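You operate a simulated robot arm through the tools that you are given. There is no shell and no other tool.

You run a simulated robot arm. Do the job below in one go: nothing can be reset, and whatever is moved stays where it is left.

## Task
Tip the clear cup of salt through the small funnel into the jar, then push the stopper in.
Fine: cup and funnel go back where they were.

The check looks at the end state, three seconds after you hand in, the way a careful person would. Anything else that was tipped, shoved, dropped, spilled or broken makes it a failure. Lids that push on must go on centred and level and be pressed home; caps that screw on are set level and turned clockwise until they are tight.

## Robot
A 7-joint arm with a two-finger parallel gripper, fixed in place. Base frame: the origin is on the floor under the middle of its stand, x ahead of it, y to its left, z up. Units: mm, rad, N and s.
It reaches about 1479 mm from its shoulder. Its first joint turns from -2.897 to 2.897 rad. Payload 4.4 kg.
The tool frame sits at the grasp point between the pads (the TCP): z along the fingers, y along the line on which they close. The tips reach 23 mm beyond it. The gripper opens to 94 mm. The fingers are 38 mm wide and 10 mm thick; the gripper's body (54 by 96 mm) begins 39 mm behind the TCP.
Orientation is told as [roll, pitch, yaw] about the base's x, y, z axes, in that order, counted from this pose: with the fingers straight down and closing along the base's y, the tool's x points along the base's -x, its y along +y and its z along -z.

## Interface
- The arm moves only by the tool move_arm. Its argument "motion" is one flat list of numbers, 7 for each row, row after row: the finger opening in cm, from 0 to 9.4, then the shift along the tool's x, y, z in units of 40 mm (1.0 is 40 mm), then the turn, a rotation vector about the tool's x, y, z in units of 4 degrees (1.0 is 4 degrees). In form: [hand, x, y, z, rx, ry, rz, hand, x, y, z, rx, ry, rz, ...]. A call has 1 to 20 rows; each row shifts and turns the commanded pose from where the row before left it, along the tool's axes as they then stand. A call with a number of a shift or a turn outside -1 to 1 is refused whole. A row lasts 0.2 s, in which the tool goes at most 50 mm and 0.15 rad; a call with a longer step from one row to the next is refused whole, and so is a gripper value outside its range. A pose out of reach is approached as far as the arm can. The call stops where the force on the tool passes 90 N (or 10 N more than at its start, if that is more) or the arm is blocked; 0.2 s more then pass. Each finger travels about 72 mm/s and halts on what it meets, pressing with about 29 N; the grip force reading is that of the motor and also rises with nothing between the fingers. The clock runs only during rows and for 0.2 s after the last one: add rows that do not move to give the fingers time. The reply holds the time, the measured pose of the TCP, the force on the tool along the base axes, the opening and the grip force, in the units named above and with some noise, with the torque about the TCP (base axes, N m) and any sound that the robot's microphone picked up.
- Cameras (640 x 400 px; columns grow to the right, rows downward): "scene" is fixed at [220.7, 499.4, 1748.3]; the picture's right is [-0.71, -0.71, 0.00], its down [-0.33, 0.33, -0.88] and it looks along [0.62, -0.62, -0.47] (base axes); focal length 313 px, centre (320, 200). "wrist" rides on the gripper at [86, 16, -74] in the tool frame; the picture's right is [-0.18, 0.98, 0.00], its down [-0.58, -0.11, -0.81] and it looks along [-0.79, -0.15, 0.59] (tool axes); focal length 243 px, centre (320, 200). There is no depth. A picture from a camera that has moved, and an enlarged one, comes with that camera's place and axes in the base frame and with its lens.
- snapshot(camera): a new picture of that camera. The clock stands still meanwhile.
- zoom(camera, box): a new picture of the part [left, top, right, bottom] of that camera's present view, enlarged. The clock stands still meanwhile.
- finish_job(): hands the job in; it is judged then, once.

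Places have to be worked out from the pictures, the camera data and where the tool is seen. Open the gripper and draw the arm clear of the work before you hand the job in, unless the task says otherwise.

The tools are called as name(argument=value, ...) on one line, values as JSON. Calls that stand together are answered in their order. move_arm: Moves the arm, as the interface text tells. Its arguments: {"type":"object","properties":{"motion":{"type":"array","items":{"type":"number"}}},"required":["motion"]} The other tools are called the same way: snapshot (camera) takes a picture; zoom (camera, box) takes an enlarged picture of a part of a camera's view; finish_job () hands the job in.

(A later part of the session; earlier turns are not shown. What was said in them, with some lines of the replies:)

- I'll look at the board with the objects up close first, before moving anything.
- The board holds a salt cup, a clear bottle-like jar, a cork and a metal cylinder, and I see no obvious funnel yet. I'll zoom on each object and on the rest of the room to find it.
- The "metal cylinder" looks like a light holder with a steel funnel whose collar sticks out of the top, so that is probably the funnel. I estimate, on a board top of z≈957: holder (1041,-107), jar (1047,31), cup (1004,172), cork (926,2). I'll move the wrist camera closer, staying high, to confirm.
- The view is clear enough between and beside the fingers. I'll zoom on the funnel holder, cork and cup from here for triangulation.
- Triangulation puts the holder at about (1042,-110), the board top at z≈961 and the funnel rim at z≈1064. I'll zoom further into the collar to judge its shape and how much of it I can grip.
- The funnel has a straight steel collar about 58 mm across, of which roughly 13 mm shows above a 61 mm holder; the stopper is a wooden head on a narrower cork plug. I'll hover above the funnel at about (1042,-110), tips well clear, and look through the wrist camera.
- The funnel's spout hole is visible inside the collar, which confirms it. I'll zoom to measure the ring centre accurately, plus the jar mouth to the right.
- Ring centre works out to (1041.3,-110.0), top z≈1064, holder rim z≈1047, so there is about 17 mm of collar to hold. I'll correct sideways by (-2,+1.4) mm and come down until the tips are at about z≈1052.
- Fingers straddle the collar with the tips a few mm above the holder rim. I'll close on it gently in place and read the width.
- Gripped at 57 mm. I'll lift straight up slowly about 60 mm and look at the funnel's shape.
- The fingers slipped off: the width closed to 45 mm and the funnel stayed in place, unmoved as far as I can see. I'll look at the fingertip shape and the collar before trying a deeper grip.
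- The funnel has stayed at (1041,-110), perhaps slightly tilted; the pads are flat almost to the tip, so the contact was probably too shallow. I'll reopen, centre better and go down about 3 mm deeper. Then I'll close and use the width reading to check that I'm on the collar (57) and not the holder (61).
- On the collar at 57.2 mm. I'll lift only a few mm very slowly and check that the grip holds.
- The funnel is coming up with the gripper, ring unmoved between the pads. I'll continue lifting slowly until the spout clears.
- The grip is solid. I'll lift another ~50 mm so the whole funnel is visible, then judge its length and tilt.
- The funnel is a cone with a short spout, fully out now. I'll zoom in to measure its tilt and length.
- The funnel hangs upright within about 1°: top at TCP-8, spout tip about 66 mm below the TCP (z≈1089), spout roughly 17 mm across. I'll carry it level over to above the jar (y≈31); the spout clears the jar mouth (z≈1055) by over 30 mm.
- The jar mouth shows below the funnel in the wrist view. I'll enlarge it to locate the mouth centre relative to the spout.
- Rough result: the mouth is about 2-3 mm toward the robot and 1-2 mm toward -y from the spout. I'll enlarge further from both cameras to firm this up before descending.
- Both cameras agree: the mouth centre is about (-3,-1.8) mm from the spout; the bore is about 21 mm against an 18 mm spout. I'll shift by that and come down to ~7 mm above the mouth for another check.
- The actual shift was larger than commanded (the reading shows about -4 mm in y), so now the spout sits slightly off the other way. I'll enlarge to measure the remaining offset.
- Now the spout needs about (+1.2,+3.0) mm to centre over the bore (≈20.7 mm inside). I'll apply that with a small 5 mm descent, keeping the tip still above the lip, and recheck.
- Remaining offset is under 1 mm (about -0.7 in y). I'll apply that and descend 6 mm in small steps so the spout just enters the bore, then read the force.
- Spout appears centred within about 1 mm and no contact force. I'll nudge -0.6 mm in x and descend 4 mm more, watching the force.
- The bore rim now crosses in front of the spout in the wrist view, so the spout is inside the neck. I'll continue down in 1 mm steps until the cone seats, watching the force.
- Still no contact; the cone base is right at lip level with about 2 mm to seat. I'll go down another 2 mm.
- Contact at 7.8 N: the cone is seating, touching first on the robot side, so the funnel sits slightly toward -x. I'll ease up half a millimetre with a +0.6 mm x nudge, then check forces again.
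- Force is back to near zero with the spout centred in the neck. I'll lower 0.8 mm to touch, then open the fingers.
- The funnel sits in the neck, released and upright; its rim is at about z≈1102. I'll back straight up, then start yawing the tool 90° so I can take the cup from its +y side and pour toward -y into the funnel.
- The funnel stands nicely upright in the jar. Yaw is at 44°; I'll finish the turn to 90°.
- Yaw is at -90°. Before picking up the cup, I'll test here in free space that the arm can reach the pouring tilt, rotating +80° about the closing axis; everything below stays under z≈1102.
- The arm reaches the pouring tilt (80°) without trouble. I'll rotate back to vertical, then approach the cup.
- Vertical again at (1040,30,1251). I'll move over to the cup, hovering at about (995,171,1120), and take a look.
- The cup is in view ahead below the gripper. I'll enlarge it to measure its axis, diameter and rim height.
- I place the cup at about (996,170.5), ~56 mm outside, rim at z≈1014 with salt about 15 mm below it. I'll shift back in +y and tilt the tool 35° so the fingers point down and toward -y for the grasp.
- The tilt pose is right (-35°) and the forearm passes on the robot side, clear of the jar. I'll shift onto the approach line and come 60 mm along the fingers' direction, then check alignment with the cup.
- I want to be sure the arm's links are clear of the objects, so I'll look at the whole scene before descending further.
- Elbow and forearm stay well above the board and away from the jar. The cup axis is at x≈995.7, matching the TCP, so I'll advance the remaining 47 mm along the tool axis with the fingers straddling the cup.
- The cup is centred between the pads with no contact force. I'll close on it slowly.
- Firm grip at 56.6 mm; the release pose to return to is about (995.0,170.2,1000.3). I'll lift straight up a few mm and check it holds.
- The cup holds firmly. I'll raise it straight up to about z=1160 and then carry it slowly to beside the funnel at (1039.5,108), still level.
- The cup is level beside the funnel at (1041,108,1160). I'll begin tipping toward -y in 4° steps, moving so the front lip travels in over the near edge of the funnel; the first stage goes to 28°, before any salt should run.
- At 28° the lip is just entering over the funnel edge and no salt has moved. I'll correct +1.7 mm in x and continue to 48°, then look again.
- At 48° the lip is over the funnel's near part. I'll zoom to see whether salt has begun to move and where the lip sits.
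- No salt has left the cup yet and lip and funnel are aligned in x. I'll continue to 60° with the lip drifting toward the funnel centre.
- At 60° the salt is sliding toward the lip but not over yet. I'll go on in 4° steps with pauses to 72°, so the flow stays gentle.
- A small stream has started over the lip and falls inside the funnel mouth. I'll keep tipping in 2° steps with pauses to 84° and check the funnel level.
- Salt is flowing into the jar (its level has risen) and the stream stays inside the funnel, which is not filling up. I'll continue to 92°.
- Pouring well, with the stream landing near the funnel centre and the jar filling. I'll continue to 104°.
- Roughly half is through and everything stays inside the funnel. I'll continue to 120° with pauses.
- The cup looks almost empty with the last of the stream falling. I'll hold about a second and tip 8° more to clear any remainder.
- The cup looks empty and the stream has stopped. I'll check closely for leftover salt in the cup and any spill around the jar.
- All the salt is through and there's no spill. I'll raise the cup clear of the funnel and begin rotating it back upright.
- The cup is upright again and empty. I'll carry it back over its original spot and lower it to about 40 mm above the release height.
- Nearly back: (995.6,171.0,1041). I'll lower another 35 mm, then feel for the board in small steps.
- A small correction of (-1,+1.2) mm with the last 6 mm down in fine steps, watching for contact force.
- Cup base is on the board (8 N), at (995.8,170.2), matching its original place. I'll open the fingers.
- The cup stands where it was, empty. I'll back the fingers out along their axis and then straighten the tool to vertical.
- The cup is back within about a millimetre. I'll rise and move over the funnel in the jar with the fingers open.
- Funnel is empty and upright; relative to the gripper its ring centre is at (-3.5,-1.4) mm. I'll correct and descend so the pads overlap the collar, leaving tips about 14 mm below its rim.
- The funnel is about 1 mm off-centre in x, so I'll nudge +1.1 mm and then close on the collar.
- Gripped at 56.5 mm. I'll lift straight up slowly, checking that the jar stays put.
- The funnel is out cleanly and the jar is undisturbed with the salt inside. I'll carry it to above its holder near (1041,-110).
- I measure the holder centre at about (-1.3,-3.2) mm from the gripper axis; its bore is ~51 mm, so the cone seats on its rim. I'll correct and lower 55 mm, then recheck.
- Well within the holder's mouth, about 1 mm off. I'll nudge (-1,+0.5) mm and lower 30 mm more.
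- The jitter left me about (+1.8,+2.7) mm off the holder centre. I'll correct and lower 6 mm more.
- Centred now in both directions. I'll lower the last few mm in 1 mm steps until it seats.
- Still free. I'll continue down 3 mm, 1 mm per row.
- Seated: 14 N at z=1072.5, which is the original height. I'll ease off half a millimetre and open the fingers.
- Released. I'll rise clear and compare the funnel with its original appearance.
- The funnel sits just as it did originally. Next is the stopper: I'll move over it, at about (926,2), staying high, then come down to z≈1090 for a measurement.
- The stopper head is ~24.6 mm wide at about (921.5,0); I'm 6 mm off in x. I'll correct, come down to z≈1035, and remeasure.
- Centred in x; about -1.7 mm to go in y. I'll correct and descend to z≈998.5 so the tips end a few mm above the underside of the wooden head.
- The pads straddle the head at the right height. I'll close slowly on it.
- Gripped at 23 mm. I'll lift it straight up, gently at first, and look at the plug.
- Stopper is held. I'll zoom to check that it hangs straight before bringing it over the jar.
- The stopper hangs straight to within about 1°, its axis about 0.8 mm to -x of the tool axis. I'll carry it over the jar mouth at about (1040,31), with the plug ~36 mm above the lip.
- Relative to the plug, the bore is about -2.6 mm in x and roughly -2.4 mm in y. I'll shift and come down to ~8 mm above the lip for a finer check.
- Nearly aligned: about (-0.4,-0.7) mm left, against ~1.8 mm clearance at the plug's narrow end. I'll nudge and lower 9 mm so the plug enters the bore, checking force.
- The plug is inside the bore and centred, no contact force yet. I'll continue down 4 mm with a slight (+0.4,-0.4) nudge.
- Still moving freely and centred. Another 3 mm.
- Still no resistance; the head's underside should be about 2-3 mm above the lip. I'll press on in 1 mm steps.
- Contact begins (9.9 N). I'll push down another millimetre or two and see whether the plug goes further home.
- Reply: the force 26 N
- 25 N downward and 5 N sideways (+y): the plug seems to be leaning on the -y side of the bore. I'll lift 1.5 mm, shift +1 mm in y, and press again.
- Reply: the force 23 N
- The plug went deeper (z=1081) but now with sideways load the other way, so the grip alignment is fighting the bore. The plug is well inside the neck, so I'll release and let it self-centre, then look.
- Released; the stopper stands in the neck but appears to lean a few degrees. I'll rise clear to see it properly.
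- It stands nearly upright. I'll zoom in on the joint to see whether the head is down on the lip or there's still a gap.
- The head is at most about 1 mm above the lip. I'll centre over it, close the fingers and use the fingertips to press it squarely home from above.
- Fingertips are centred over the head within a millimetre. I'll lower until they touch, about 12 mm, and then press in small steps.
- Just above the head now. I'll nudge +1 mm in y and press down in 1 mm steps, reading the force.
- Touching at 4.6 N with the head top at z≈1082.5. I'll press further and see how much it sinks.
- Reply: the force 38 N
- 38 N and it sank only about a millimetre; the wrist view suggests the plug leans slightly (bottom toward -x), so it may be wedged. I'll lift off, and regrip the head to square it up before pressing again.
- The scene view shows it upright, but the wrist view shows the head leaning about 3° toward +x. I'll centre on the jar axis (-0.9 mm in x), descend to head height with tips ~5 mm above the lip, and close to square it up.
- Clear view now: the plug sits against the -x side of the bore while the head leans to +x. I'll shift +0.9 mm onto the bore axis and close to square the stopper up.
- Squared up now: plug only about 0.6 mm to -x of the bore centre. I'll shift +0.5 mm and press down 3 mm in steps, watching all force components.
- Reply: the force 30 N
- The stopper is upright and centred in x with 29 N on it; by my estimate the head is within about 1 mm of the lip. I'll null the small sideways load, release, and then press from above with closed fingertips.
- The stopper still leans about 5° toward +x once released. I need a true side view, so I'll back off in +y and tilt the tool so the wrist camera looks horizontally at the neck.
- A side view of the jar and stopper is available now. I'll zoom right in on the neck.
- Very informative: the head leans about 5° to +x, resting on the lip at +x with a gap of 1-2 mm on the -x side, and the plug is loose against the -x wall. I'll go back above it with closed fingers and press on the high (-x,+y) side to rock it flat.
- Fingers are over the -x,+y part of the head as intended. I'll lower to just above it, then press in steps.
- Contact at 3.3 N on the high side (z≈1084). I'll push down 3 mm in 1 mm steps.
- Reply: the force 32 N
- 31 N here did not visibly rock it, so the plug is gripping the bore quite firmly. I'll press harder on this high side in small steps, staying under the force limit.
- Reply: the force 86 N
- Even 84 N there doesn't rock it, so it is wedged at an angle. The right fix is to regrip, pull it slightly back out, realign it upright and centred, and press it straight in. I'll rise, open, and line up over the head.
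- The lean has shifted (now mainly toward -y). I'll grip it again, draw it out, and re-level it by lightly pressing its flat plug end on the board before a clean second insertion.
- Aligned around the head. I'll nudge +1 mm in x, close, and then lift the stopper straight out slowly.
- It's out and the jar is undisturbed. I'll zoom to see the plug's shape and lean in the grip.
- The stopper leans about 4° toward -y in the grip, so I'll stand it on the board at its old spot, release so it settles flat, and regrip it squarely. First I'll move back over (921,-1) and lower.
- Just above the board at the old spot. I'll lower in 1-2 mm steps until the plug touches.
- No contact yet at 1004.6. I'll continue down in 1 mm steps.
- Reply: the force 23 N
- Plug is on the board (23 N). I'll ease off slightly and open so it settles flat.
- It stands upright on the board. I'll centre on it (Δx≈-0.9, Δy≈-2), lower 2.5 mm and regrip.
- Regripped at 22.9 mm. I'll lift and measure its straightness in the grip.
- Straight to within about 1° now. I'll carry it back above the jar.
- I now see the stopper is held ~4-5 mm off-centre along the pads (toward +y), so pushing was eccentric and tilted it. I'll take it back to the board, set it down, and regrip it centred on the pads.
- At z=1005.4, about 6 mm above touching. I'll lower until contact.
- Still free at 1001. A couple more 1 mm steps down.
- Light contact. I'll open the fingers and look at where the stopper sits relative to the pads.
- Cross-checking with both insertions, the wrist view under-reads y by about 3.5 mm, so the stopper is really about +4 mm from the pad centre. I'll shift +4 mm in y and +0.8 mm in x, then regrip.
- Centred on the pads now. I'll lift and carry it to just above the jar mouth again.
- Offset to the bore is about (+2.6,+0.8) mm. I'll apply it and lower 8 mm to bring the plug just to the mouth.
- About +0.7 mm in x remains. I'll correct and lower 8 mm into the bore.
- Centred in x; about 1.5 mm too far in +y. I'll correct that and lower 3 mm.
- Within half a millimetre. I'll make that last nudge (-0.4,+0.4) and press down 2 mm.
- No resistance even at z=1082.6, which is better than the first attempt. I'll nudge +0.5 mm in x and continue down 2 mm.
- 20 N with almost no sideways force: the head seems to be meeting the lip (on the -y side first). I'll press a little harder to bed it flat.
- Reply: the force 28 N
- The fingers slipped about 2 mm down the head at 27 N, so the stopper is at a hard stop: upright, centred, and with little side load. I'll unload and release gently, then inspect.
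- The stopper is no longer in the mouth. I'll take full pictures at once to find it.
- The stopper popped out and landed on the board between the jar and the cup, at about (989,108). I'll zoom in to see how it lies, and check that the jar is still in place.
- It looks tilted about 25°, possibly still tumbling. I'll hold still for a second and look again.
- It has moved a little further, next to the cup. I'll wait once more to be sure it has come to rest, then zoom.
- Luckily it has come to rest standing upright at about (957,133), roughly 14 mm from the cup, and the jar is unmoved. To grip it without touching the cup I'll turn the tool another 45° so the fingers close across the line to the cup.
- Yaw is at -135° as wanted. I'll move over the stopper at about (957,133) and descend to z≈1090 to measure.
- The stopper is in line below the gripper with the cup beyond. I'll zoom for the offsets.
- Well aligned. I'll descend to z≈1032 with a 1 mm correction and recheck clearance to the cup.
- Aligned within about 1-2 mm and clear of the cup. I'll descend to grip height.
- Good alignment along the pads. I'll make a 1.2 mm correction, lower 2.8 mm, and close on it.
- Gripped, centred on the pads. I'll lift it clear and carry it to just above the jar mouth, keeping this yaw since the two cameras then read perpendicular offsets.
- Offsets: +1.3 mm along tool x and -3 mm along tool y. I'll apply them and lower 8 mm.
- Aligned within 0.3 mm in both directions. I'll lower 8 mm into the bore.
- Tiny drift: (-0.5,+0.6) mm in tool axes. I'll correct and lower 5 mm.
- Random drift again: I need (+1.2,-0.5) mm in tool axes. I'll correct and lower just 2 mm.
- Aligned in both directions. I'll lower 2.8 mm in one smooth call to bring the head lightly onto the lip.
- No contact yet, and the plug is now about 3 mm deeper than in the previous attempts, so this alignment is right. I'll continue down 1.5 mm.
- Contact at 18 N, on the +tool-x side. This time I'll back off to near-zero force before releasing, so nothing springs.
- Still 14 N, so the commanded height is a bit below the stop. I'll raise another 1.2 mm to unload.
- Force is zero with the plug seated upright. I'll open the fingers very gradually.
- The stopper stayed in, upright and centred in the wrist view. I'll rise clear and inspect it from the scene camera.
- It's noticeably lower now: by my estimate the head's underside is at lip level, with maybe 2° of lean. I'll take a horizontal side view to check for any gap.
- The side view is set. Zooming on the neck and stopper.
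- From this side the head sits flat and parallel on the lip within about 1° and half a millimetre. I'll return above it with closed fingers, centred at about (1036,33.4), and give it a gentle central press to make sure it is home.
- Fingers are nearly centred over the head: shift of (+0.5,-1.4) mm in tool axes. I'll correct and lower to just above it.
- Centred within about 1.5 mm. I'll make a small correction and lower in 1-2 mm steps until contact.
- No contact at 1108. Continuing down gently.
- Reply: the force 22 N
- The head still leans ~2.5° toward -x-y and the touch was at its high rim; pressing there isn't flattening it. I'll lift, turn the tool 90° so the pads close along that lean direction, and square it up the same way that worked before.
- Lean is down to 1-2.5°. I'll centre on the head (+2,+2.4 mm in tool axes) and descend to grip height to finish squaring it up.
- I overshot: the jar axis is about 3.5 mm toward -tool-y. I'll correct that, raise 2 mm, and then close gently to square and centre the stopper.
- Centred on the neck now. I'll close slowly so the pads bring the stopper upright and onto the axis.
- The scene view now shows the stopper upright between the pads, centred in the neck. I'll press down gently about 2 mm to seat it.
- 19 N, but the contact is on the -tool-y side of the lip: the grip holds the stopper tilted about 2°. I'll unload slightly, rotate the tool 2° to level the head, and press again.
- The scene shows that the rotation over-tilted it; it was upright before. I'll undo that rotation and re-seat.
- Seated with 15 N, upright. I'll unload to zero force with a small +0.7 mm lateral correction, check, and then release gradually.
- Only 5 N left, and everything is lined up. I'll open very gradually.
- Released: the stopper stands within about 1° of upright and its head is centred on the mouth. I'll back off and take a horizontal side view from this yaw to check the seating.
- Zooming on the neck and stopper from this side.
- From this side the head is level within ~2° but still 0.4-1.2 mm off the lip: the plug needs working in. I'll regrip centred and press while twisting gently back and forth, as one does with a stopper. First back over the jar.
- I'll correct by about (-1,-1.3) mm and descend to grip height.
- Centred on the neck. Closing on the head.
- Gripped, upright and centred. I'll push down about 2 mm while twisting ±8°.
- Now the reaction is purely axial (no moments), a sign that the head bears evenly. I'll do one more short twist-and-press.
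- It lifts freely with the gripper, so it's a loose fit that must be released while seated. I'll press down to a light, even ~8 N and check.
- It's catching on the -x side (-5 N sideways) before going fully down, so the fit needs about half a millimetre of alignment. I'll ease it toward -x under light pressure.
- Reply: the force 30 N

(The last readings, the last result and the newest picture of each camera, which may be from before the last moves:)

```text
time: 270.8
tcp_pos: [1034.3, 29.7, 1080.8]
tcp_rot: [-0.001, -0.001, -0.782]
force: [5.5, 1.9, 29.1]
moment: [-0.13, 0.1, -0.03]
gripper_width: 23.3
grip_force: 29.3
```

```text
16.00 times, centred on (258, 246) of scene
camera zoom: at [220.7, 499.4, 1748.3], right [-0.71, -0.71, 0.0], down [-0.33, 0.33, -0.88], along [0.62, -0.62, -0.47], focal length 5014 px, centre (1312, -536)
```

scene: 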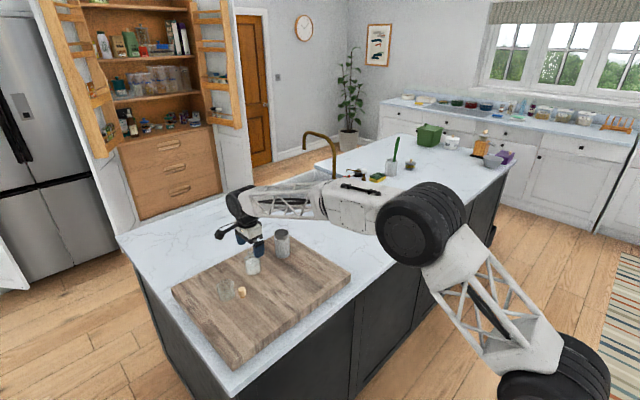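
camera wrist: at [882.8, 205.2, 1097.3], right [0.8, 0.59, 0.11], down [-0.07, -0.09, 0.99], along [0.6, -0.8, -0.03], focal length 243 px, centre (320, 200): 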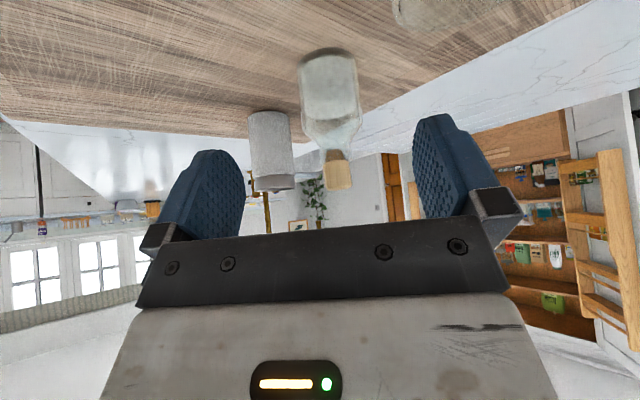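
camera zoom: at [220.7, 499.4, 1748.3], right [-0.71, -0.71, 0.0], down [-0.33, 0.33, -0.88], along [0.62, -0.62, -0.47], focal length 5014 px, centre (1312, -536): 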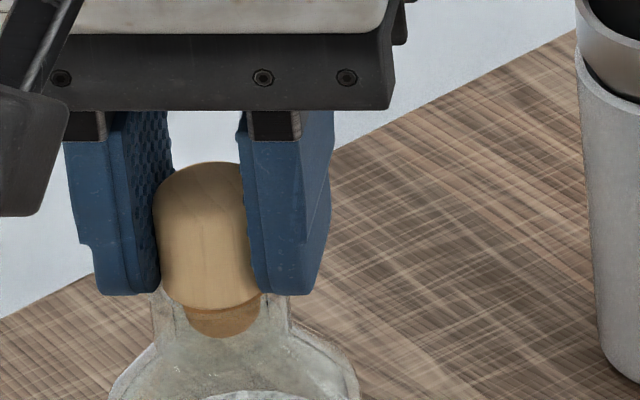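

Now it went fully down (plug about 1.5 mm lower), 29 N. I'll reduce the load to roughly 8-10 N without lifting, and nudge +x slightly to cancel the side force.

move_arm(motion=[1.0, -0.006, 0.006, -0.015, 0, 0, 0, 1.0, 0, 0, -0.02, 0, 0, 0, 1.0, 0, 0, 0, 0, 0, 0])

zoom(camera="scene", box=[247, 235, 269, 257])

```text
time: 271.6
tcp_pos: [1035.0, 30.9, 1081.4]
tcp_rot: [-0.002, 0.001, -0.782]
force: [4.4, 0.0, 13.4]
moment: [-0.04, 0.04, -0.01]
gripper_width: 23.5
grip_force: 29.2
```

```text
16.00 times, centred on (258, 246) of scene
camera zoom: at [220.7, 499.4, 1748.3], right [-0.71, -0.71, 0.0], down [-0.33, 0.33, -0.88], along [0.62, -0.62, -0.47], focal length 5014 px, centre (1312, -536)
```

zoom: 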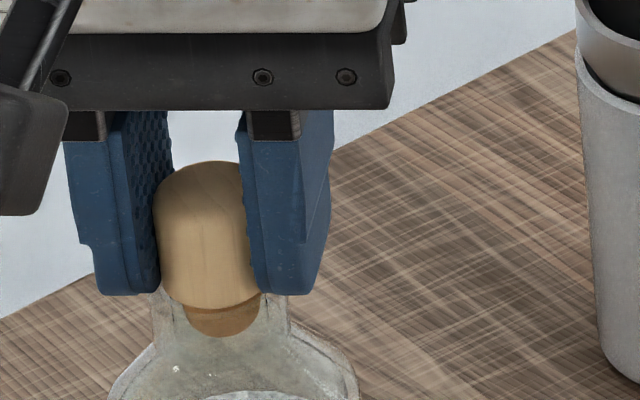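

Still fully down with 13 N and small moments. I'll release from here very gradually so it stays seated.

move_arm(motion=[1.0, -0.005, 0.005, -0.005, 0, 0, 0, 2.28, 0, 0, 0, 0, 0, 0, 2.33, 0, 0, 0, 0, 0, 0, 2.36, 0, 0, 0, 0, 0, 0, 2.39, 0, 0, 0, 0, 0, 0, 2.42, 0, 0, 0, 0, 0, 0, 2.46, 0, 0, 0, 0, 0, 0, 2.5, 0, 0, 0, 0, 0, 0, 2.6, 0, 0, 0, 0, 0, 0, 2.8, 0, 0, 0, 0, 0, 0, 3.2, 0, 0, 0, 0, 0, 0, 4.0, 0, 0, 0, 0, 0, 0, 5.5, 0, 0, 0, 0, 0, 0, 7.5, 0, 0, 0, 0, 0, 0])

zoom(camera="scene", box=[247, 235, 269, 257])

zoom(camera="wrist", box=[270, 50, 370, 160])

```text
time: 274.6
tcp_pos: [1036.4, 32.3, 1082.6]
tcp_rot: [0.0, 0.0, -0.783]
force: [-0.7, 1.1, -1.2]
moment: [0.02, -0.02, 0.02]
gripper_width: 74.9
grip_force: 0.0
```

```text
16.00 times, centred on (258, 246) of scene
camera zoom: at [220.7, 499.4, 1748.3], right [-0.71, -0.71, 0.0], down [-0.33, 0.33, -0.88], along [0.62, -0.62, -0.47], focal length 5014 px, centre (1312, -536)
```

zoom: 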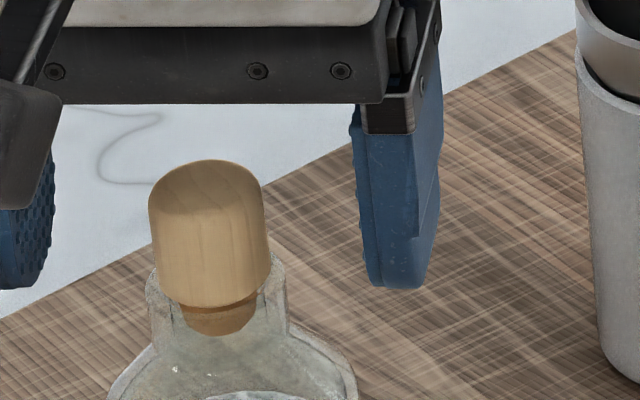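

```text
3.64 times, centred on (320, 105) of wrist
camera zoom: at [986.0, 103.9, 1156.9], right [0.82, 0.57, 0.0], down [0.34, -0.49, 0.81], along [0.46, -0.66, -0.59], focal length 882 px, centre (320, 546)
```

zoom: 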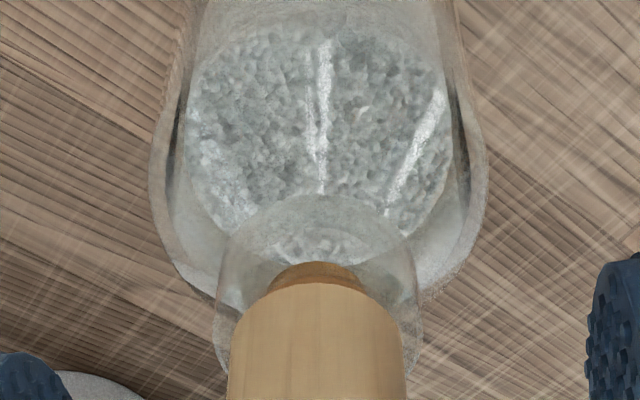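

It's upright within half a degree and centred on the mouth. I'll rise a little, close the fingers, and give the head a light central press from above.

move_arm(motion=[9.4, 0, 0, -0.2, 0, 0, 0, 9.4, 0, 0, -0.5, 0, 0, 0, 6.0, 0, 0, -0.2, 0, 0, 0, 3.0, 0, 0, 0, 0, 0, 0, 0.0, 0, 0, 0, 0, 0, 0, 0.0, 0, 0, 0, 0, 0, 0, 0.0, 0, 0, 0, 0, 0, 0])

zoom(camera="wrist", box=[260, 40, 380, 160])

zoom(camera="scene", box=[245, 228, 271, 258])

```text
time: 276.2
tcp_pos: [1036.3, 31.1, 1118.3]
tcp_rot: [0.0, 0.002, -0.781]
force: [0.9, -0.1, -0.8]
moment: [0.0, -0.02, 0.02]
gripper_width: 0.0
grip_force: 29.0
```

```text
3.33 times, centred on (320, 100) of wrist
camera zoom: at [986.4, 103.6, 1192.3], right [0.82, 0.57, 0.0], down [0.34, -0.49, 0.81], along [0.46, -0.66, -0.59], focal length 809 px, centre (320, 533)
```

zoom: 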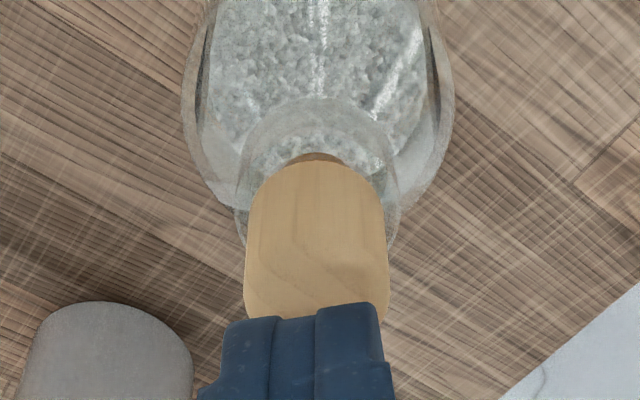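

```text
13.33 times, centred on (258, 243) of scene
camera zoom: at [220.7, 499.4, 1748.3], right [-0.71, -0.71, 0.0], down [-0.33, 0.33, -0.88], along [0.62, -0.62, -0.47], focal length 4178 px, centre (1147, -373)
```

zoom: 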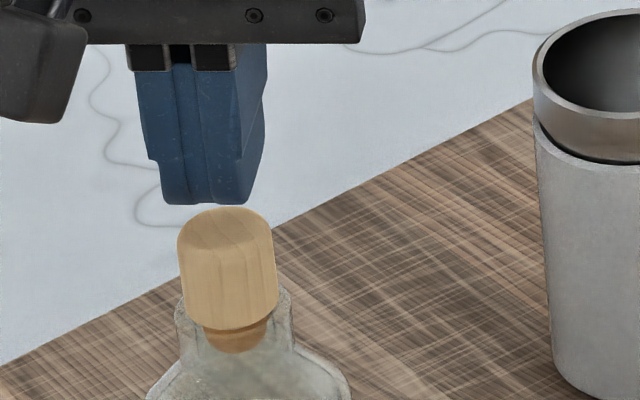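

Fingers are centred over the head within ~0.5 mm. I'll lower to contact and press lightly.

move_arm(motion=[0.0, 0, -0.01, 0.1, 0, 0, 0, 0.0, 0, 0, 0.1, 0, 0, 0, 0.0, 0, 0, 0.05, 0, 0, 0, 0.0, 0, 0, 0.03, 0, 0, 0, 0.0, 0, 0, 0, 0, 0, 0])

zoom(camera="scene", box=[245, 228, 271, 258])

```text
time: 277.4
tcp_pos: [1035.8, 29.7, 1105.6]
tcp_rot: [-0.001, -0.001, -0.783]
force: [-0.4, 0.0, 0.7]
moment: [0.0, 0.03, 0.0]
gripper_width: 0.0
grip_force: 28.8
```

```text
13.33 times, centred on (258, 243) of scene
camera zoom: at [220.7, 499.4, 1748.3], right [-0.71, -0.71, 0.0], down [-0.33, 0.33, -0.88], along [0.62, -0.62, -0.47], focal length 4178 px, centre (1147, -373)
```

zoom: 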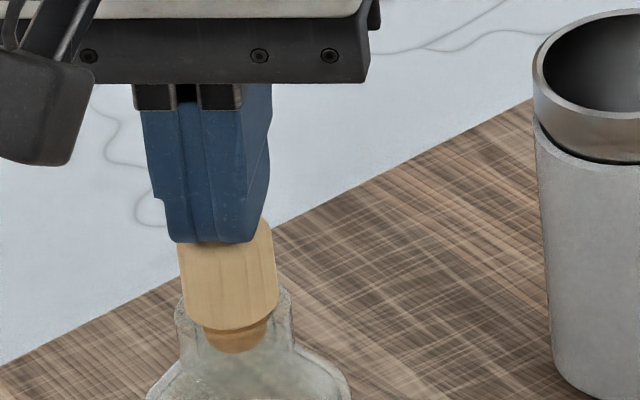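

Right above contact. Pressing down 2 mm in steps.

move_arm(motion=[0.0, 0, 0, 0.02, 0, 0, 0, 0.0, 0, 0, 0.02, 0, 0, 0, 0.0, 0, 0, 0.01, 0, 0, 0, 0.0, 0, 0, 0, 0, 0, 0])

zoom(camera="scene", box=[245, 228, 271, 258])

zoom(camera="wrist", box=[260, 50, 380, 170])

```text
time: 278.4
tcp_pos: [1036.0, 31.6, 1105.0]
tcp_rot: [0.003, -0.001, -0.782]
force: [-3.2, 2.1, 12.6]
moment: [0.07, 0.11, 0.03]
gripper_width: 0.2
grip_force: 28.9
```

```text
13.33 times, centred on (258, 243) of scene
camera zoom: at [220.7, 499.4, 1748.3], right [-0.71, -0.71, 0.0], down [-0.33, 0.33, -0.88], along [0.62, -0.62, -0.47], focal length 4178 px, centre (1147, -373)
```

zoom: 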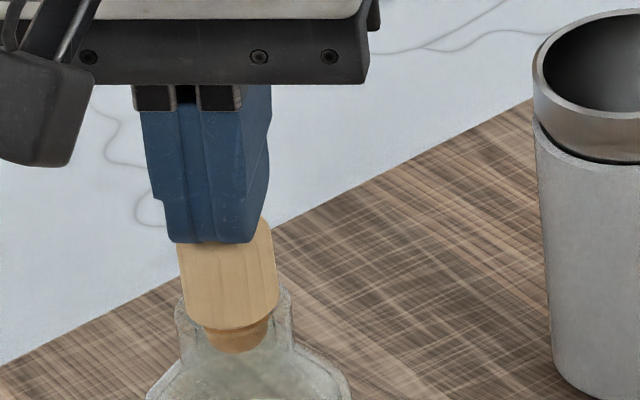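

```text
3.33 times, centred on (320, 110) of wrist
camera zoom: at [986.5, 103.5, 1179.7], right [0.82, 0.57, 0.0], down [0.33, -0.49, 0.81], along [0.46, -0.66, -0.59], focal length 809 px, centre (320, 500)
```

zoom: 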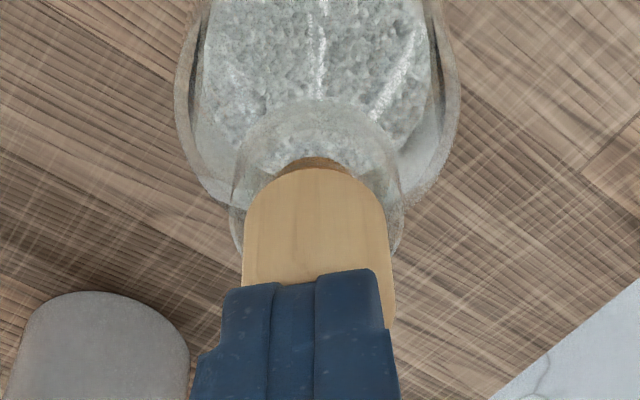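

Contact is near the centre with 12.6 N. I'll press on to about 30-40 N.

move_arm(motion=[0.0, 0.005, -0.005, 0.02, 0, 0, 0, 0.0, 0, 0, 0.02, 0, 0, 0, 0.0, 0, 0, 0.01, 0, 0, 0, 0.0, 0, 0, 0, 0, 0, 0])

zoom(camera="scene", box=[245, 228, 271, 258])

zoom(camera="wrist", box=[260, 50, 380, 170])

```text
time: 279.4
tcp_pos: [1035.1, 30.5, 1106.2]
tcp_rot: [0.004, -0.001, -0.781]
force: [8.8, 0.5, 36.1]
moment: [-0.03, -0.18, 0.02]
gripper_width: 0.2
grip_force: 29.0
```

```text
13.33 times, centred on (258, 243) of scene
camera zoom: at [220.7, 499.4, 1748.3], right [-0.71, -0.71, 0.0], down [-0.33, 0.33, -0.88], along [0.62, -0.62, -0.47], focal length 4178 px, centre (1147, -373)
```

zoom: 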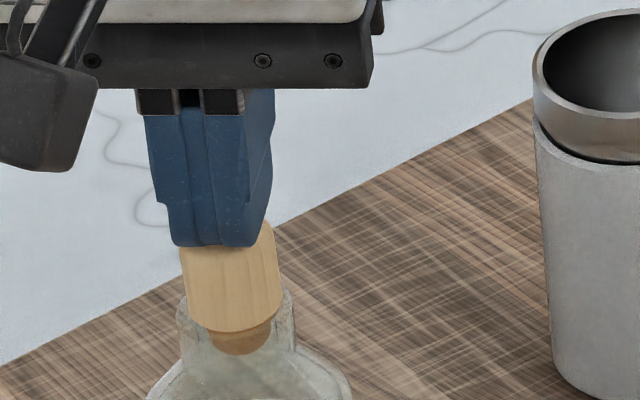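

```text
3.33 times, centred on (320, 110) of wrist
camera zoom: at [984.9, 103.5, 1179.2], right [0.82, 0.57, 0.0], down [0.33, -0.49, 0.81], along [0.46, -0.66, -0.59], focal length 809 px, centre (320, 500)
```

zoom: 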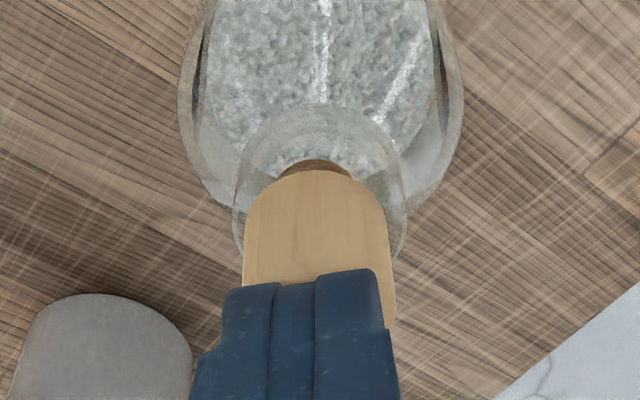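

It moved in about 0.5 mm more, and the load is central. I'll press once more to roughly 55-60 N, cancelling the small side force.

move_arm(motion=[0.0, -0.008, 0.008, 0.02, 0, 0, 0, 0.0, 0, 0, 0.02, 0, 0, 0, 0.0, 0, 0, 0.01, 0, 0, 0, 0.0, 0, 0, 0, 0, 0, 0])

zoom(camera="scene", box=[245, 228, 271, 258])

zoom(camera="wrist", box=[260, 50, 380, 170])

```text
time: 280.4
tcp_pos: [1035.8, 30.9, 1104.5]
tcp_rot: [0.005, -0.005, -0.784]
force: [7.5, 3.6, 71.0]
moment: [0.0, -0.04, 0.01]
gripper_width: 0.1
grip_force: 28.6
```

```text
13.33 times, centred on (258, 243) of scene
camera zoom: at [220.7, 499.4, 1748.3], right [-0.71, -0.71, 0.0], down [-0.33, 0.33, -0.88], along [0.62, -0.62, -0.47], focal length 4178 px, centre (1147, -373)
```

zoom: 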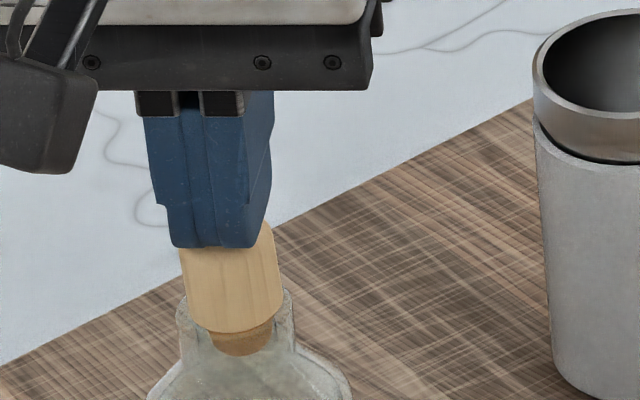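

```text
3.33 times, centred on (320, 110) of wrist
camera zoom: at [985.1, 103.6, 1178.6], right [0.82, 0.57, 0.0], down [0.33, -0.49, 0.81], along [0.46, -0.66, -0.59], focal length 809 px, centre (320, 500)
```

zoom: 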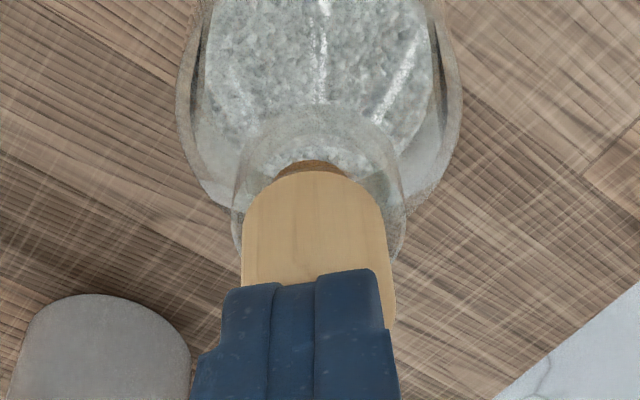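

71 N, central and firm: it's on a hard stop, so it is home. I'll unload gradually and rise clear.

move_arm(motion=[0.0, 0, 0, -0.03, 0, 0, 0, 0.0, 0, 0, -0.03, 0, 0, 0, 0.0, 0, 0, -0.03, 0, 0, 0, 0.0, 0, 0, -0.03, 0, 0, 0, 0.0, 0, 0, -0.04, 0, 0, 0, 0.0, 0, 0, -0.1, 0, 0, 0, 0.0, 0, 0, -0.4, 0, 0, 0, 0.0, 0, 0, -0.6, 0, 0, 0, 0.0, 0, 0, 0, 0, 0, 0])

zoom(camera="scene", box=[247, 236, 269, 258])

zoom(camera="wrist", box=[260, 10, 380, 130])

```text
time: 282.4
tcp_pos: [1035.3, 32.0, 1150.7]
tcp_rot: [0.001, 0.0, -0.782]
force: [0.2, 0.0, 0.2]
moment: [0.01, -0.01, 0.02]
gripper_width: 0.1
grip_force: 29.4
```

```text
16.00 times, centred on (258, 247) of scene
camera zoom: at [220.7, 499.4, 1748.3], right [-0.71, -0.71, 0.0], down [-0.33, 0.33, -0.88], along [0.62, -0.62, -0.47], focal length 5014 px, centre (1312, -552)
```

zoom: 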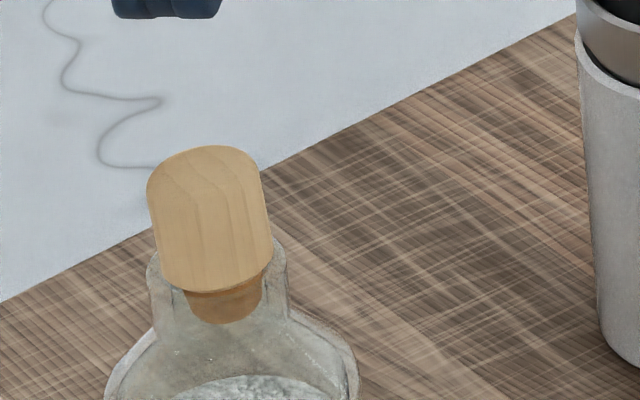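

```text
3.33 times, centred on (320, 70) of wrist
camera zoom: at [985.1, 104.8, 1226.0], right [0.82, 0.57, 0.0], down [0.34, -0.49, 0.81], along [0.46, -0.66, -0.59], focal length 809 px, centre (320, 633)
```

zoom: 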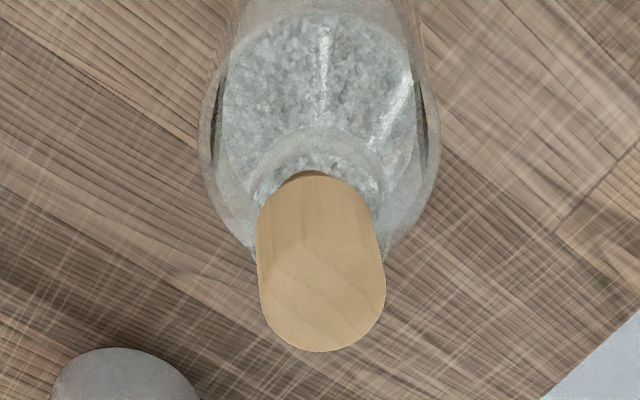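

The hard press slid it slightly off-centre, so the plug's taper bears on one side and it leans ~3° toward +x+y. The last gentle regrip had left it straight, so I'll repeat that: square it with the pads, seat it lightly, and release, all in one motion without pressing afterward. First I'll descend around it.

move_arm(motion=[3.0, 0, 0, 0, 0, 0, 0, 6.0, 0, 0, 0, 0, 0, 0, 9.4, 0, 0, 0, 0, 0, 0, 9.4, 0, 0, 0.4, 0, 0, 0, 9.4, 0, 0, 0.6, 0, 0, 0, 9.4, 0, 0, 0.5, 0, 0, 0, 9.4, 0, 0, 0.13, 0, 0, 0, 9.4, 0, 0, 0, 0, 0, 0])

zoom(camera="wrist", box=[270, 50, 370, 160])

```text
time: 284.2
tcp_pos: [1034.4, 29.9, 1085.2]
tcp_rot: [0.0, 0.001, -0.783]
force: [-0.1, -0.2, -0.1]
moment: [0.06, 0.01, 0.02]
gripper_width: 94.2
grip_force: 0.0
```

```text
3.64 times, centred on (320, 105) of wrist
camera zoom: at [984.4, 103.1, 1159.8], right [0.82, 0.57, 0.0], down [0.34, -0.49, 0.81], along [0.46, -0.66, -0.59], focal length 882 px, centre (320, 546)
```

zoom: 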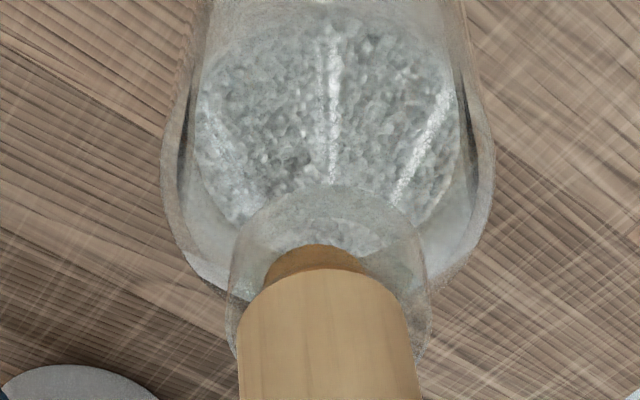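

The view confirms it: the plug is against the -tool-y wall while the head leans the other way. In one call I'll centre (+1.2 mm), close to square it, seat it lightly, and open gradually.

move_arm(motion=[9.0, 0, 0.03, 0, 0, 0, 0, 6.0, 0, 0, 0, 0, 0, 0, 4.0, 0, 0, 0, 0, 0, 0, 3.2, 0, 0, 0, 0, 0, 0, 2.8, 0, 0, 0, 0, 0, 0, 2.6, 0, 0, 0, 0, 0, 0, 2.45, 0, 0, 0, 0, 0, 0, 2.35, 0, 0, 0, 0, 0, 0, 1.5, 0, 0, 0, 0, 0, 0, 1.0, 0, 0, 0.015, 0, 0, 0, 1.0, 0, 0, 0.015, 0, 0, 0, 1.0, 0, 0, 0, 0, 0, 0, 2.28, 0, 0, 0, 0, 0, 0, 2.34, 0, 0, 0, 0, 0, 0, 2.38, 0, 0, 0, 0, 0, 0, 2.42, 0, 0, 0, 0, 0, 0, 2.5, 0, 0, 0, 0, 0, 0, 2.7, 0, 0, 0, 0, 0, 0, 3.4, 0, 0, 0, 0, 0, 0, 6.0, 0, 0, 0, 0, 0, 0])

zoom(camera="wrist", box=[270, 50, 370, 160])

zoom(camera="scene", box=[247, 236, 269, 258])

```text
time: 288.4
tcp_pos: [1036.1, 31.4, 1085.9]
tcp_rot: [0.0, 0.0, -0.781]
force: [0.0, -0.3, -0.2]
moment: [-0.02, -0.01, -0.03]
gripper_width: 59.8
grip_force: 0.1
```

```text
3.64 times, centred on (320, 105) of wrist
camera zoom: at [986.1, 104.3, 1159.1], right [0.82, 0.57, 0.0], down [0.34, -0.49, 0.81], along [0.46, -0.66, -0.59], focal length 882 px, centre (320, 546)
```

zoom: 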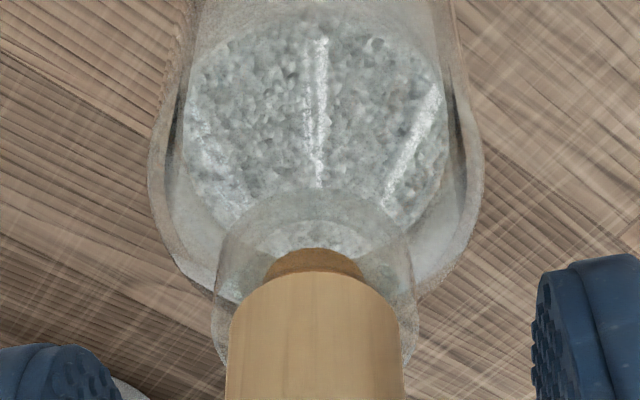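

```text
16.00 times, centred on (258, 247) of scene
camera zoom: at [220.7, 499.4, 1748.3], right [-0.71, -0.71, 0.0], down [-0.33, 0.33, -0.88], along [0.62, -0.62, -0.47], focal length 5014 px, centre (1312, -552)
```

zoom: 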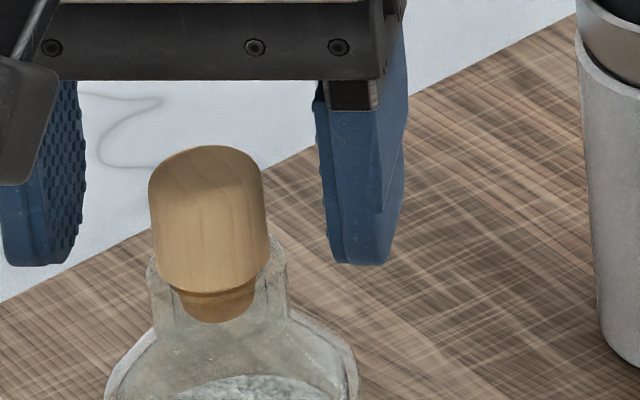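

Now it stands upright (within 0.7°), centred, and at the same height as when pressed home. I'll withdraw straight up, turn, and check from the perpendicular side.

move_arm(motion=[9.4, 0, 0, -0.1, 0, 0, 0, 9.4, 0, 0, -0.3, 0, 0, 0, 9.4, 0, 0, -0.7, 0, 0, 0, 9.4, 0, 0, -0.6, 0, 0, 1, 9.4, 0, 0, 0, 0, 0, 1, 9.4, 0, 0, 0, 0, 0, 1, 9.4, 0, 0, 0, 0, 0, 1, 9.4, 0, 0, 0, 0, 0, 1, 9.4, 0, 0, 0, 0, 0, 1, 9.4, 0, 0, 0, 0, 0, 1, 9.4, 0, 0, 0, 0, 0, 1, 9.4, 0, 0, 0, 0, 0, 1, 9.4, 0, 0, 0, 0, 0, 1, 9.4, 0, 0, 0, 0, 0, 1, 9.4, 0, 0, 0, 0, 0, 1, 9.4, 0, 0, 0, 0, 0, 1, 9.4, 0, 0, 0, 0, 0, 1, 9.4, 0, 0, 0, 0, 0, 1, 9.4, 0, 0, 0, 0, 0, 1, 9.4, 0, 0, 0, 0, 0, 1])

move_arm(motion=[9.4, 0, 0, 0, 0, 0, 1, 9.4, 0, 0, 0, 0, 0, 1, 9.4, 0, 0, 0, 0, 0, 1, 9.4, 0, 0, 0, 0, 0, 1, 9.4, 0, 0, 0, 0, 0, 1, 9.4, 0, 0, 0, 0, 0, 0.5, 9.4, 0.8, 0, 0, 0, 0, 0, 9.4, 0.8, 0, 0, 0, 0, 0, 9.4, 0.8, 0, 0, 0, 0, 0, 9.4, 0.5, 0, 0, 0, 0, 0, 9.4, 0, 0, 0, 0, -1, 0, 9.4, 0, 0, 0, 0, -1, 0, 9.4, 0, 0, 0, 0, -1, 0, 9.4, 0, 0, 0, 0, -1, 0, 9.4, 0, 0, 0, 0, -1, 0, 9.4, 0, 0, 0, 0, -1, 0, 9.4, 0, 0, 0, 0, -1, 0, 9.4, 0, 0, 0, 0, -1, 0, 9.4, 0, 0, 0, 0, -0.75, 0])

move_arm(motion=[9.4, 0.35, 0, 0.5, 0, 0, 0, 9.4, 0.35, 0, 0.5, 0, 0, 0, 9.4, 0.3, 0, 0.43, 0, 0, 0, 9.4, 0, 0, 0, 0, 0, 0])

snapshot(camera="wrist")

```text
time: 292.6
tcp_pos: [1036.5, 31.2, 1152.7]
tcp_rot: [0.0, -0.001, -1.97]
force: [0.5, -0.2, -0.2]
moment: [-0.02, -0.01, 0.01]
gripper_width: 94.2
grip_force: 0.0
```

```text
time: 296.6
tcp_pos: [1119.1, 113.6, 1152.3]
tcp_rot: [0.003, -0.611, -2.354]
force: [0.2, 0.0, -1.1]
moment: [0.02, 0.03, -0.03]
gripper_width: 94.1
grip_force: 0.1
```

```text
time: 297.6
tcp_pos: [1117.4, 112.5, 1082.3]
tcp_rot: [0.0, -0.611, -2.353]
force: [0.3, 0.2, 0.8]
moment: [-0.01, -0.02, -0.03]
gripper_width: 94.2
grip_force: 0.0
```

```text
taken
camera wrist: at [1209.1, 182.3, 1093.8], right [0.59, -0.8, 0.11], down [-0.09, 0.07, 0.99], along [-0.8, -0.6, -0.03], focal length 243 px, centre (320, 200)
```

wrist: 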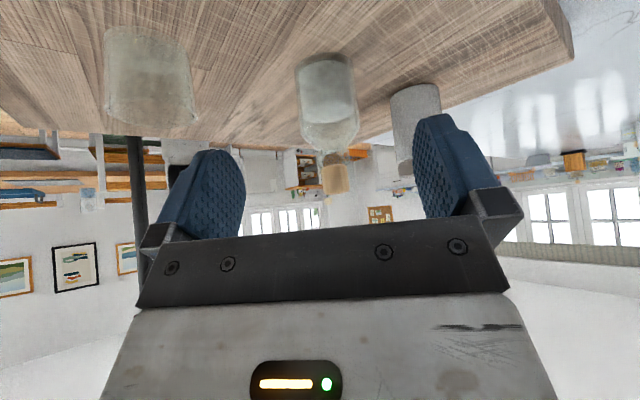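

Zooming in on the stopper and lip from this side, and from the scene camera too.

zoom(camera="wrist", box=[316, 138, 358, 198])

zoom(camera="wrist", box=[316, 138, 352, 168])

zoom(camera="scene", box=[247, 236, 269, 258])

```text
6.67 times, centred on (337, 168) of wrist
camera zoom: at [1209.1, 182.3, 1093.8], right [0.59, -0.8, 0.11], down [-0.09, 0.07, 0.99], along [-0.8, -0.6, -0.03], focal length 1618 px, centre (207, 413)
```

zoom: 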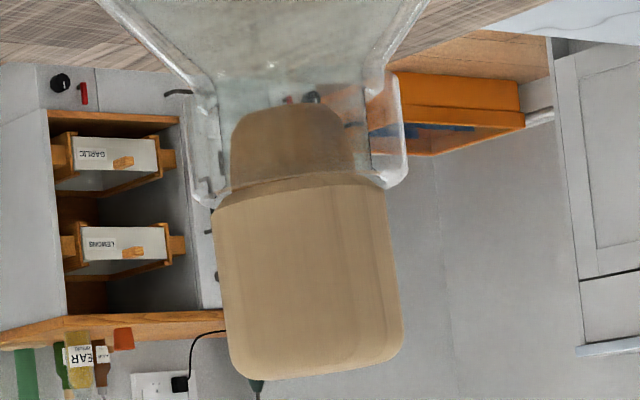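

```text
13.33 times, centred on (334, 153) of wrist
camera zoom: at [1209.1, 182.3, 1093.8], right [0.59, -0.8, 0.11], down [-0.09, 0.07, 0.99], along [-0.8, -0.6, -0.03], focal length 3235 px, centre (133, 827)
```

zoom: 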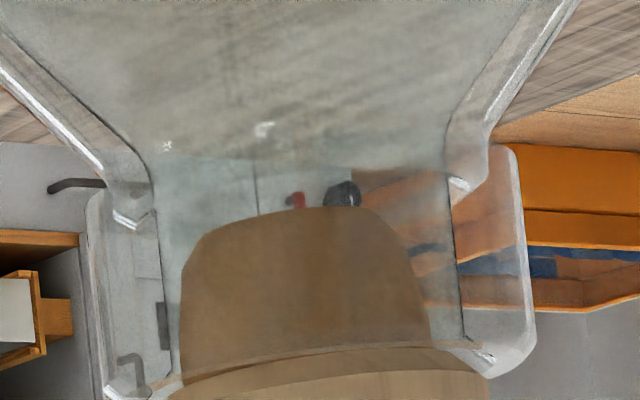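

```text
16.00 times, centred on (258, 247) of scene
camera zoom: at [220.7, 499.4, 1748.3], right [-0.71, -0.71, 0.0], down [-0.33, 0.33, -0.88], along [0.62, -0.62, -0.47], focal length 5014 px, centre (1312, -552)
```

zoom: 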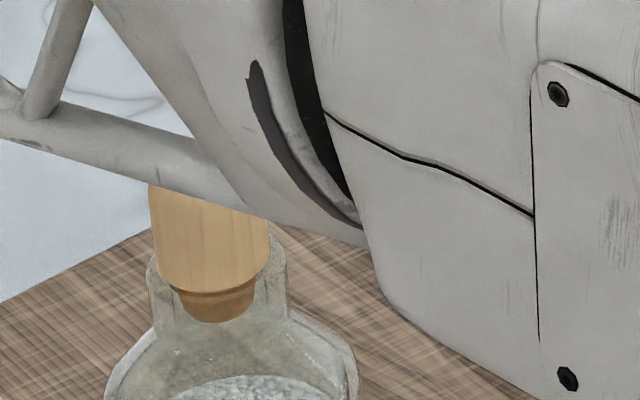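

From this side as well, the head's underside lies on the lip with the plug centred and lean about 1°, so the stopper is seated. I'll withdraw the arm: up first, then straighten the tool.

move_arm(motion=[9.4, -0.4, 0, -0.571, 0, 0, 0, 9.4, -0.4, 0, -0.571, 0, 0, 0, 9.4, -0.4, 0, -0.571, 0, 0, 0, 9.4, -0.4, 0, -0.571, 0, 0, 0, 9.4, -0.4, 0, -0.571, 0, 0, 0, 9.4, 0, 0, 0, 0, 1, 0, 9.4, 0, 0, 0, 0, 1, 0, 9.4, 0, 0, 0, 0, 1, 0, 9.4, 0, 0, 0, 0, 1, 0, 9.4, 0, 0, 0, 0, 1, 0, 9.4, 0, 0, 0, 0, 1, 0, 9.4, 0, 0, 0, 0, 1, 0, 9.4, 0, 0, 0, 0, 1, 0, 9.4, 0, 0, 0, 0, 0.75, 0, 9.4, 0, 0, -0.8, 0, 0, 0, 9.4, 0, 0, -0.8, 0, 0, 0])

snapshot(camera="scene")

zoom(camera="scene", box=[200, 215, 320, 305])

zoom(camera="scene", box=[247, 236, 269, 258])

```text
time: 301.0
tcp_pos: [1105.8, 111.8, 1267.6]
tcp_rot: [0.0, -0.001, -2.353]
force: [-0.4, -0.7, -0.3]
moment: [-0.02, 0.04, -0.01]
gripper_width: 94.1
grip_force: 0.0
out of reach, approached as far as the arm can: row 4, 5
```

```text
taken
```

scene: 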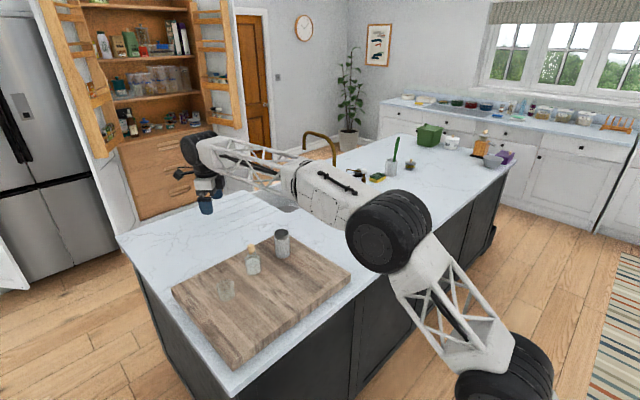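

```text
4.44 times, centred on (260, 260) of scene
camera zoom: at [220.7, 499.4, 1748.3], right [-0.71, -0.71, 0.0], down [-0.33, 0.33, -0.88], along [0.62, -0.62, -0.47], focal length 1393 px, centre (587, -67)
```

zoom: 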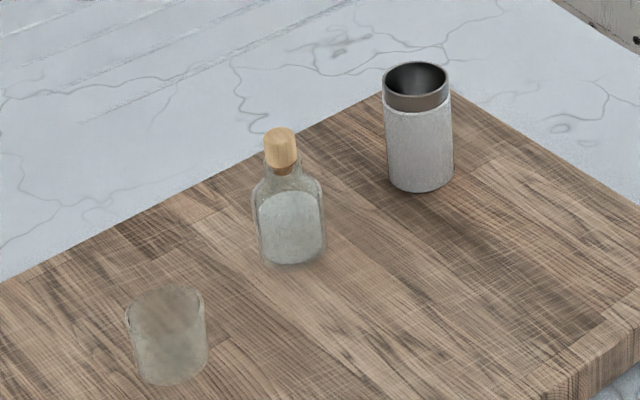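

```text
16.00 times, centred on (258, 247) of scene
camera zoom: at [220.7, 499.4, 1748.3], right [-0.71, -0.71, 0.0], down [-0.33, 0.33, -0.88], along [0.62, -0.62, -0.47], focal length 5014 px, centre (1312, -552)
```

zoom: 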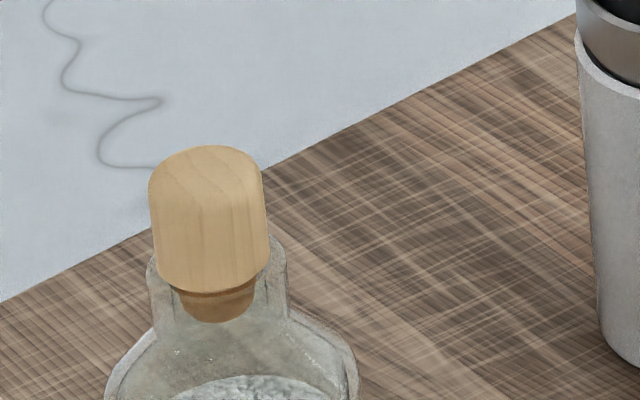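

Everything is in place: jar stoppered, cup and funnel back, no spill visible. I'll draw the arm well clear toward the robot and up.

move_arm(motion=[9.4, -0.5, -0.15, -0.3, 0, 0, 0, 9.4, -0.795, -0.265, -0.2, 0, 0, 0, 9.4, -0.795, -0.265, -0.2, 0, 0, 0, 9.4, -0.795, -0.265, -0.2, 0, 0, 0, 9.4, -0.795, -0.265, -0.2, 0, 0, 0, 9.4, -0.795, -0.265, -0.2, 0, 0, 0, 9.4, -0.795, -0.265, -0.2, 0, 0, 0, 9.4, -0.795, -0.265, -0.2, 0, 0, 0, 9.4, -0.795, -0.265, -0.1, 0, 0, 0, 9.4, 0, 0, 0, 0, 0, 0])

snapshot(camera="scene")

zoom(camera="scene", box=[205, 270, 245, 310])

zoom(camera="scene", box=[235, 230, 280, 280])

zoom(camera="scene", box=[265, 220, 305, 265])

```text
time: 303.2
tcp_pos: [845.4, -17.9, 1339.6]
tcp_rot: [0.0, -0.001, -2.353]
force: [-1.4, -0.9, 0.0]
moment: [0.0, -0.01, 0.02]
gripper_width: 94.1
grip_force: 0.1
```

```text
taken
```

scene: 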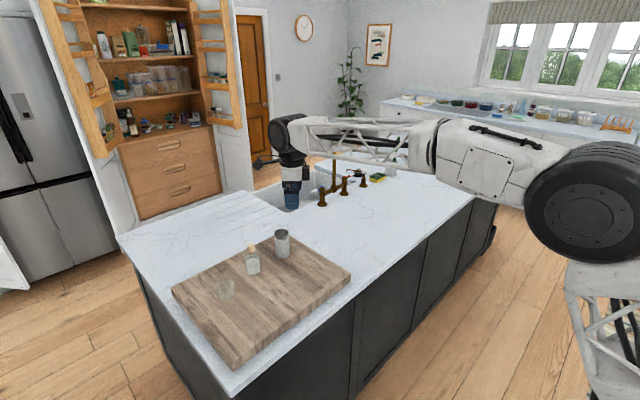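

```text
10.00 times, centred on (225, 290) of scene
camera zoom: at [220.7, 499.4, 1748.3], right [-0.71, -0.71, 0.0], down [-0.33, 0.33, -0.88], along [0.62, -0.62, -0.47], focal length 3134 px, centre (1270, -700)
```

zoom: 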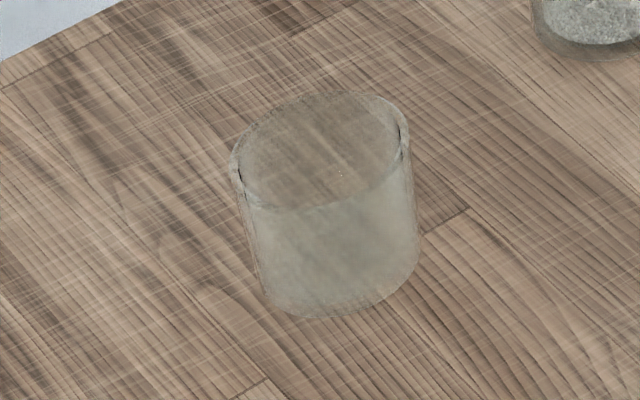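

```text
8.00 times, centred on (258, 255) of scene
camera zoom: at [220.7, 499.4, 1748.3], right [-0.71, -0.71, 0.0], down [-0.33, 0.33, -0.88], along [0.62, -0.62, -0.47], focal length 2507 px, centre (820, -240)
```

zoom: 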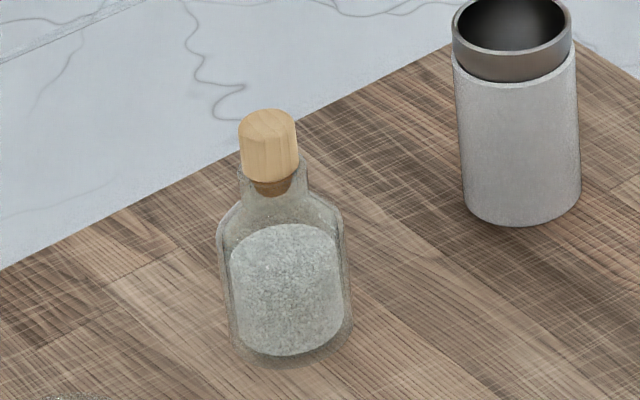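

```text
8.89 times, centred on (285, 242) of scene
camera zoom: at [220.7, 499.4, 1748.3], right [-0.71, -0.71, 0.0], down [-0.33, 0.33, -0.88], along [0.62, -0.62, -0.47], focal length 2786 px, centre (631, -178)
```

zoom: 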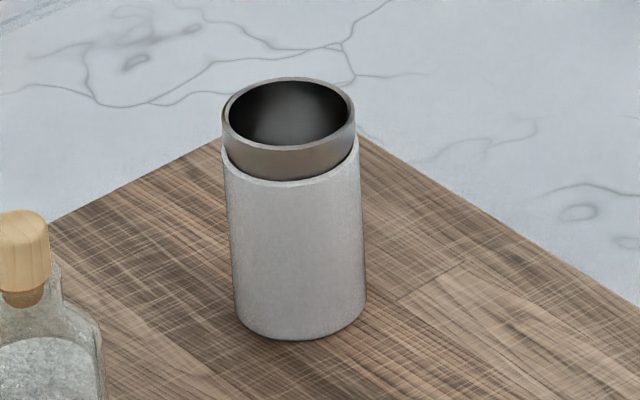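

All of the salt went through the funnel and the cup is empty. The jar is stoppered level and centred, with the head on the lip to within about 0.3 mm. The funnel is back in its holder, the cup is within about a millimetre of its spot, and the arm is clear with the gripper open. Handing in.

finish_job()

```text
The job is handed in.
```

I've handed the job in: the salt is in the jar, the stopper is in, and the cup and funnel are back where they were. I haven't seen the result of the check.

- **Salt:** all of it went through the funnel in one slow pour. The cup and funnel are empty apart from perhaps a stray grain, and I saw no spill on the board.
- **Stopper:** it sits centred on the jar mouth, about 1° off level. I estimate the gap under its head at 0.3 mm. It is a loose fit and nothing locks it in place; it had stayed put for about 15 seconds when I handed in.
- **Cup and funnel:** the cup is within about 1–1.5 mm of its original spot. The funnel is seated in its holder as before.
- **Jar:** it ended up a few millimetres from where it started, nudged while I worked the stopper in.

The stopper took several attempts. The first ones went in tilted and jammed. On one release it popped out and landed upright on the board beside the cup, touching nothing else. On the way I pressed on it with up to 84 N, just under the 90 N limit, and saw no damage to the jar. After the last seating I did not press again, because a hard press had tilted it earlier.
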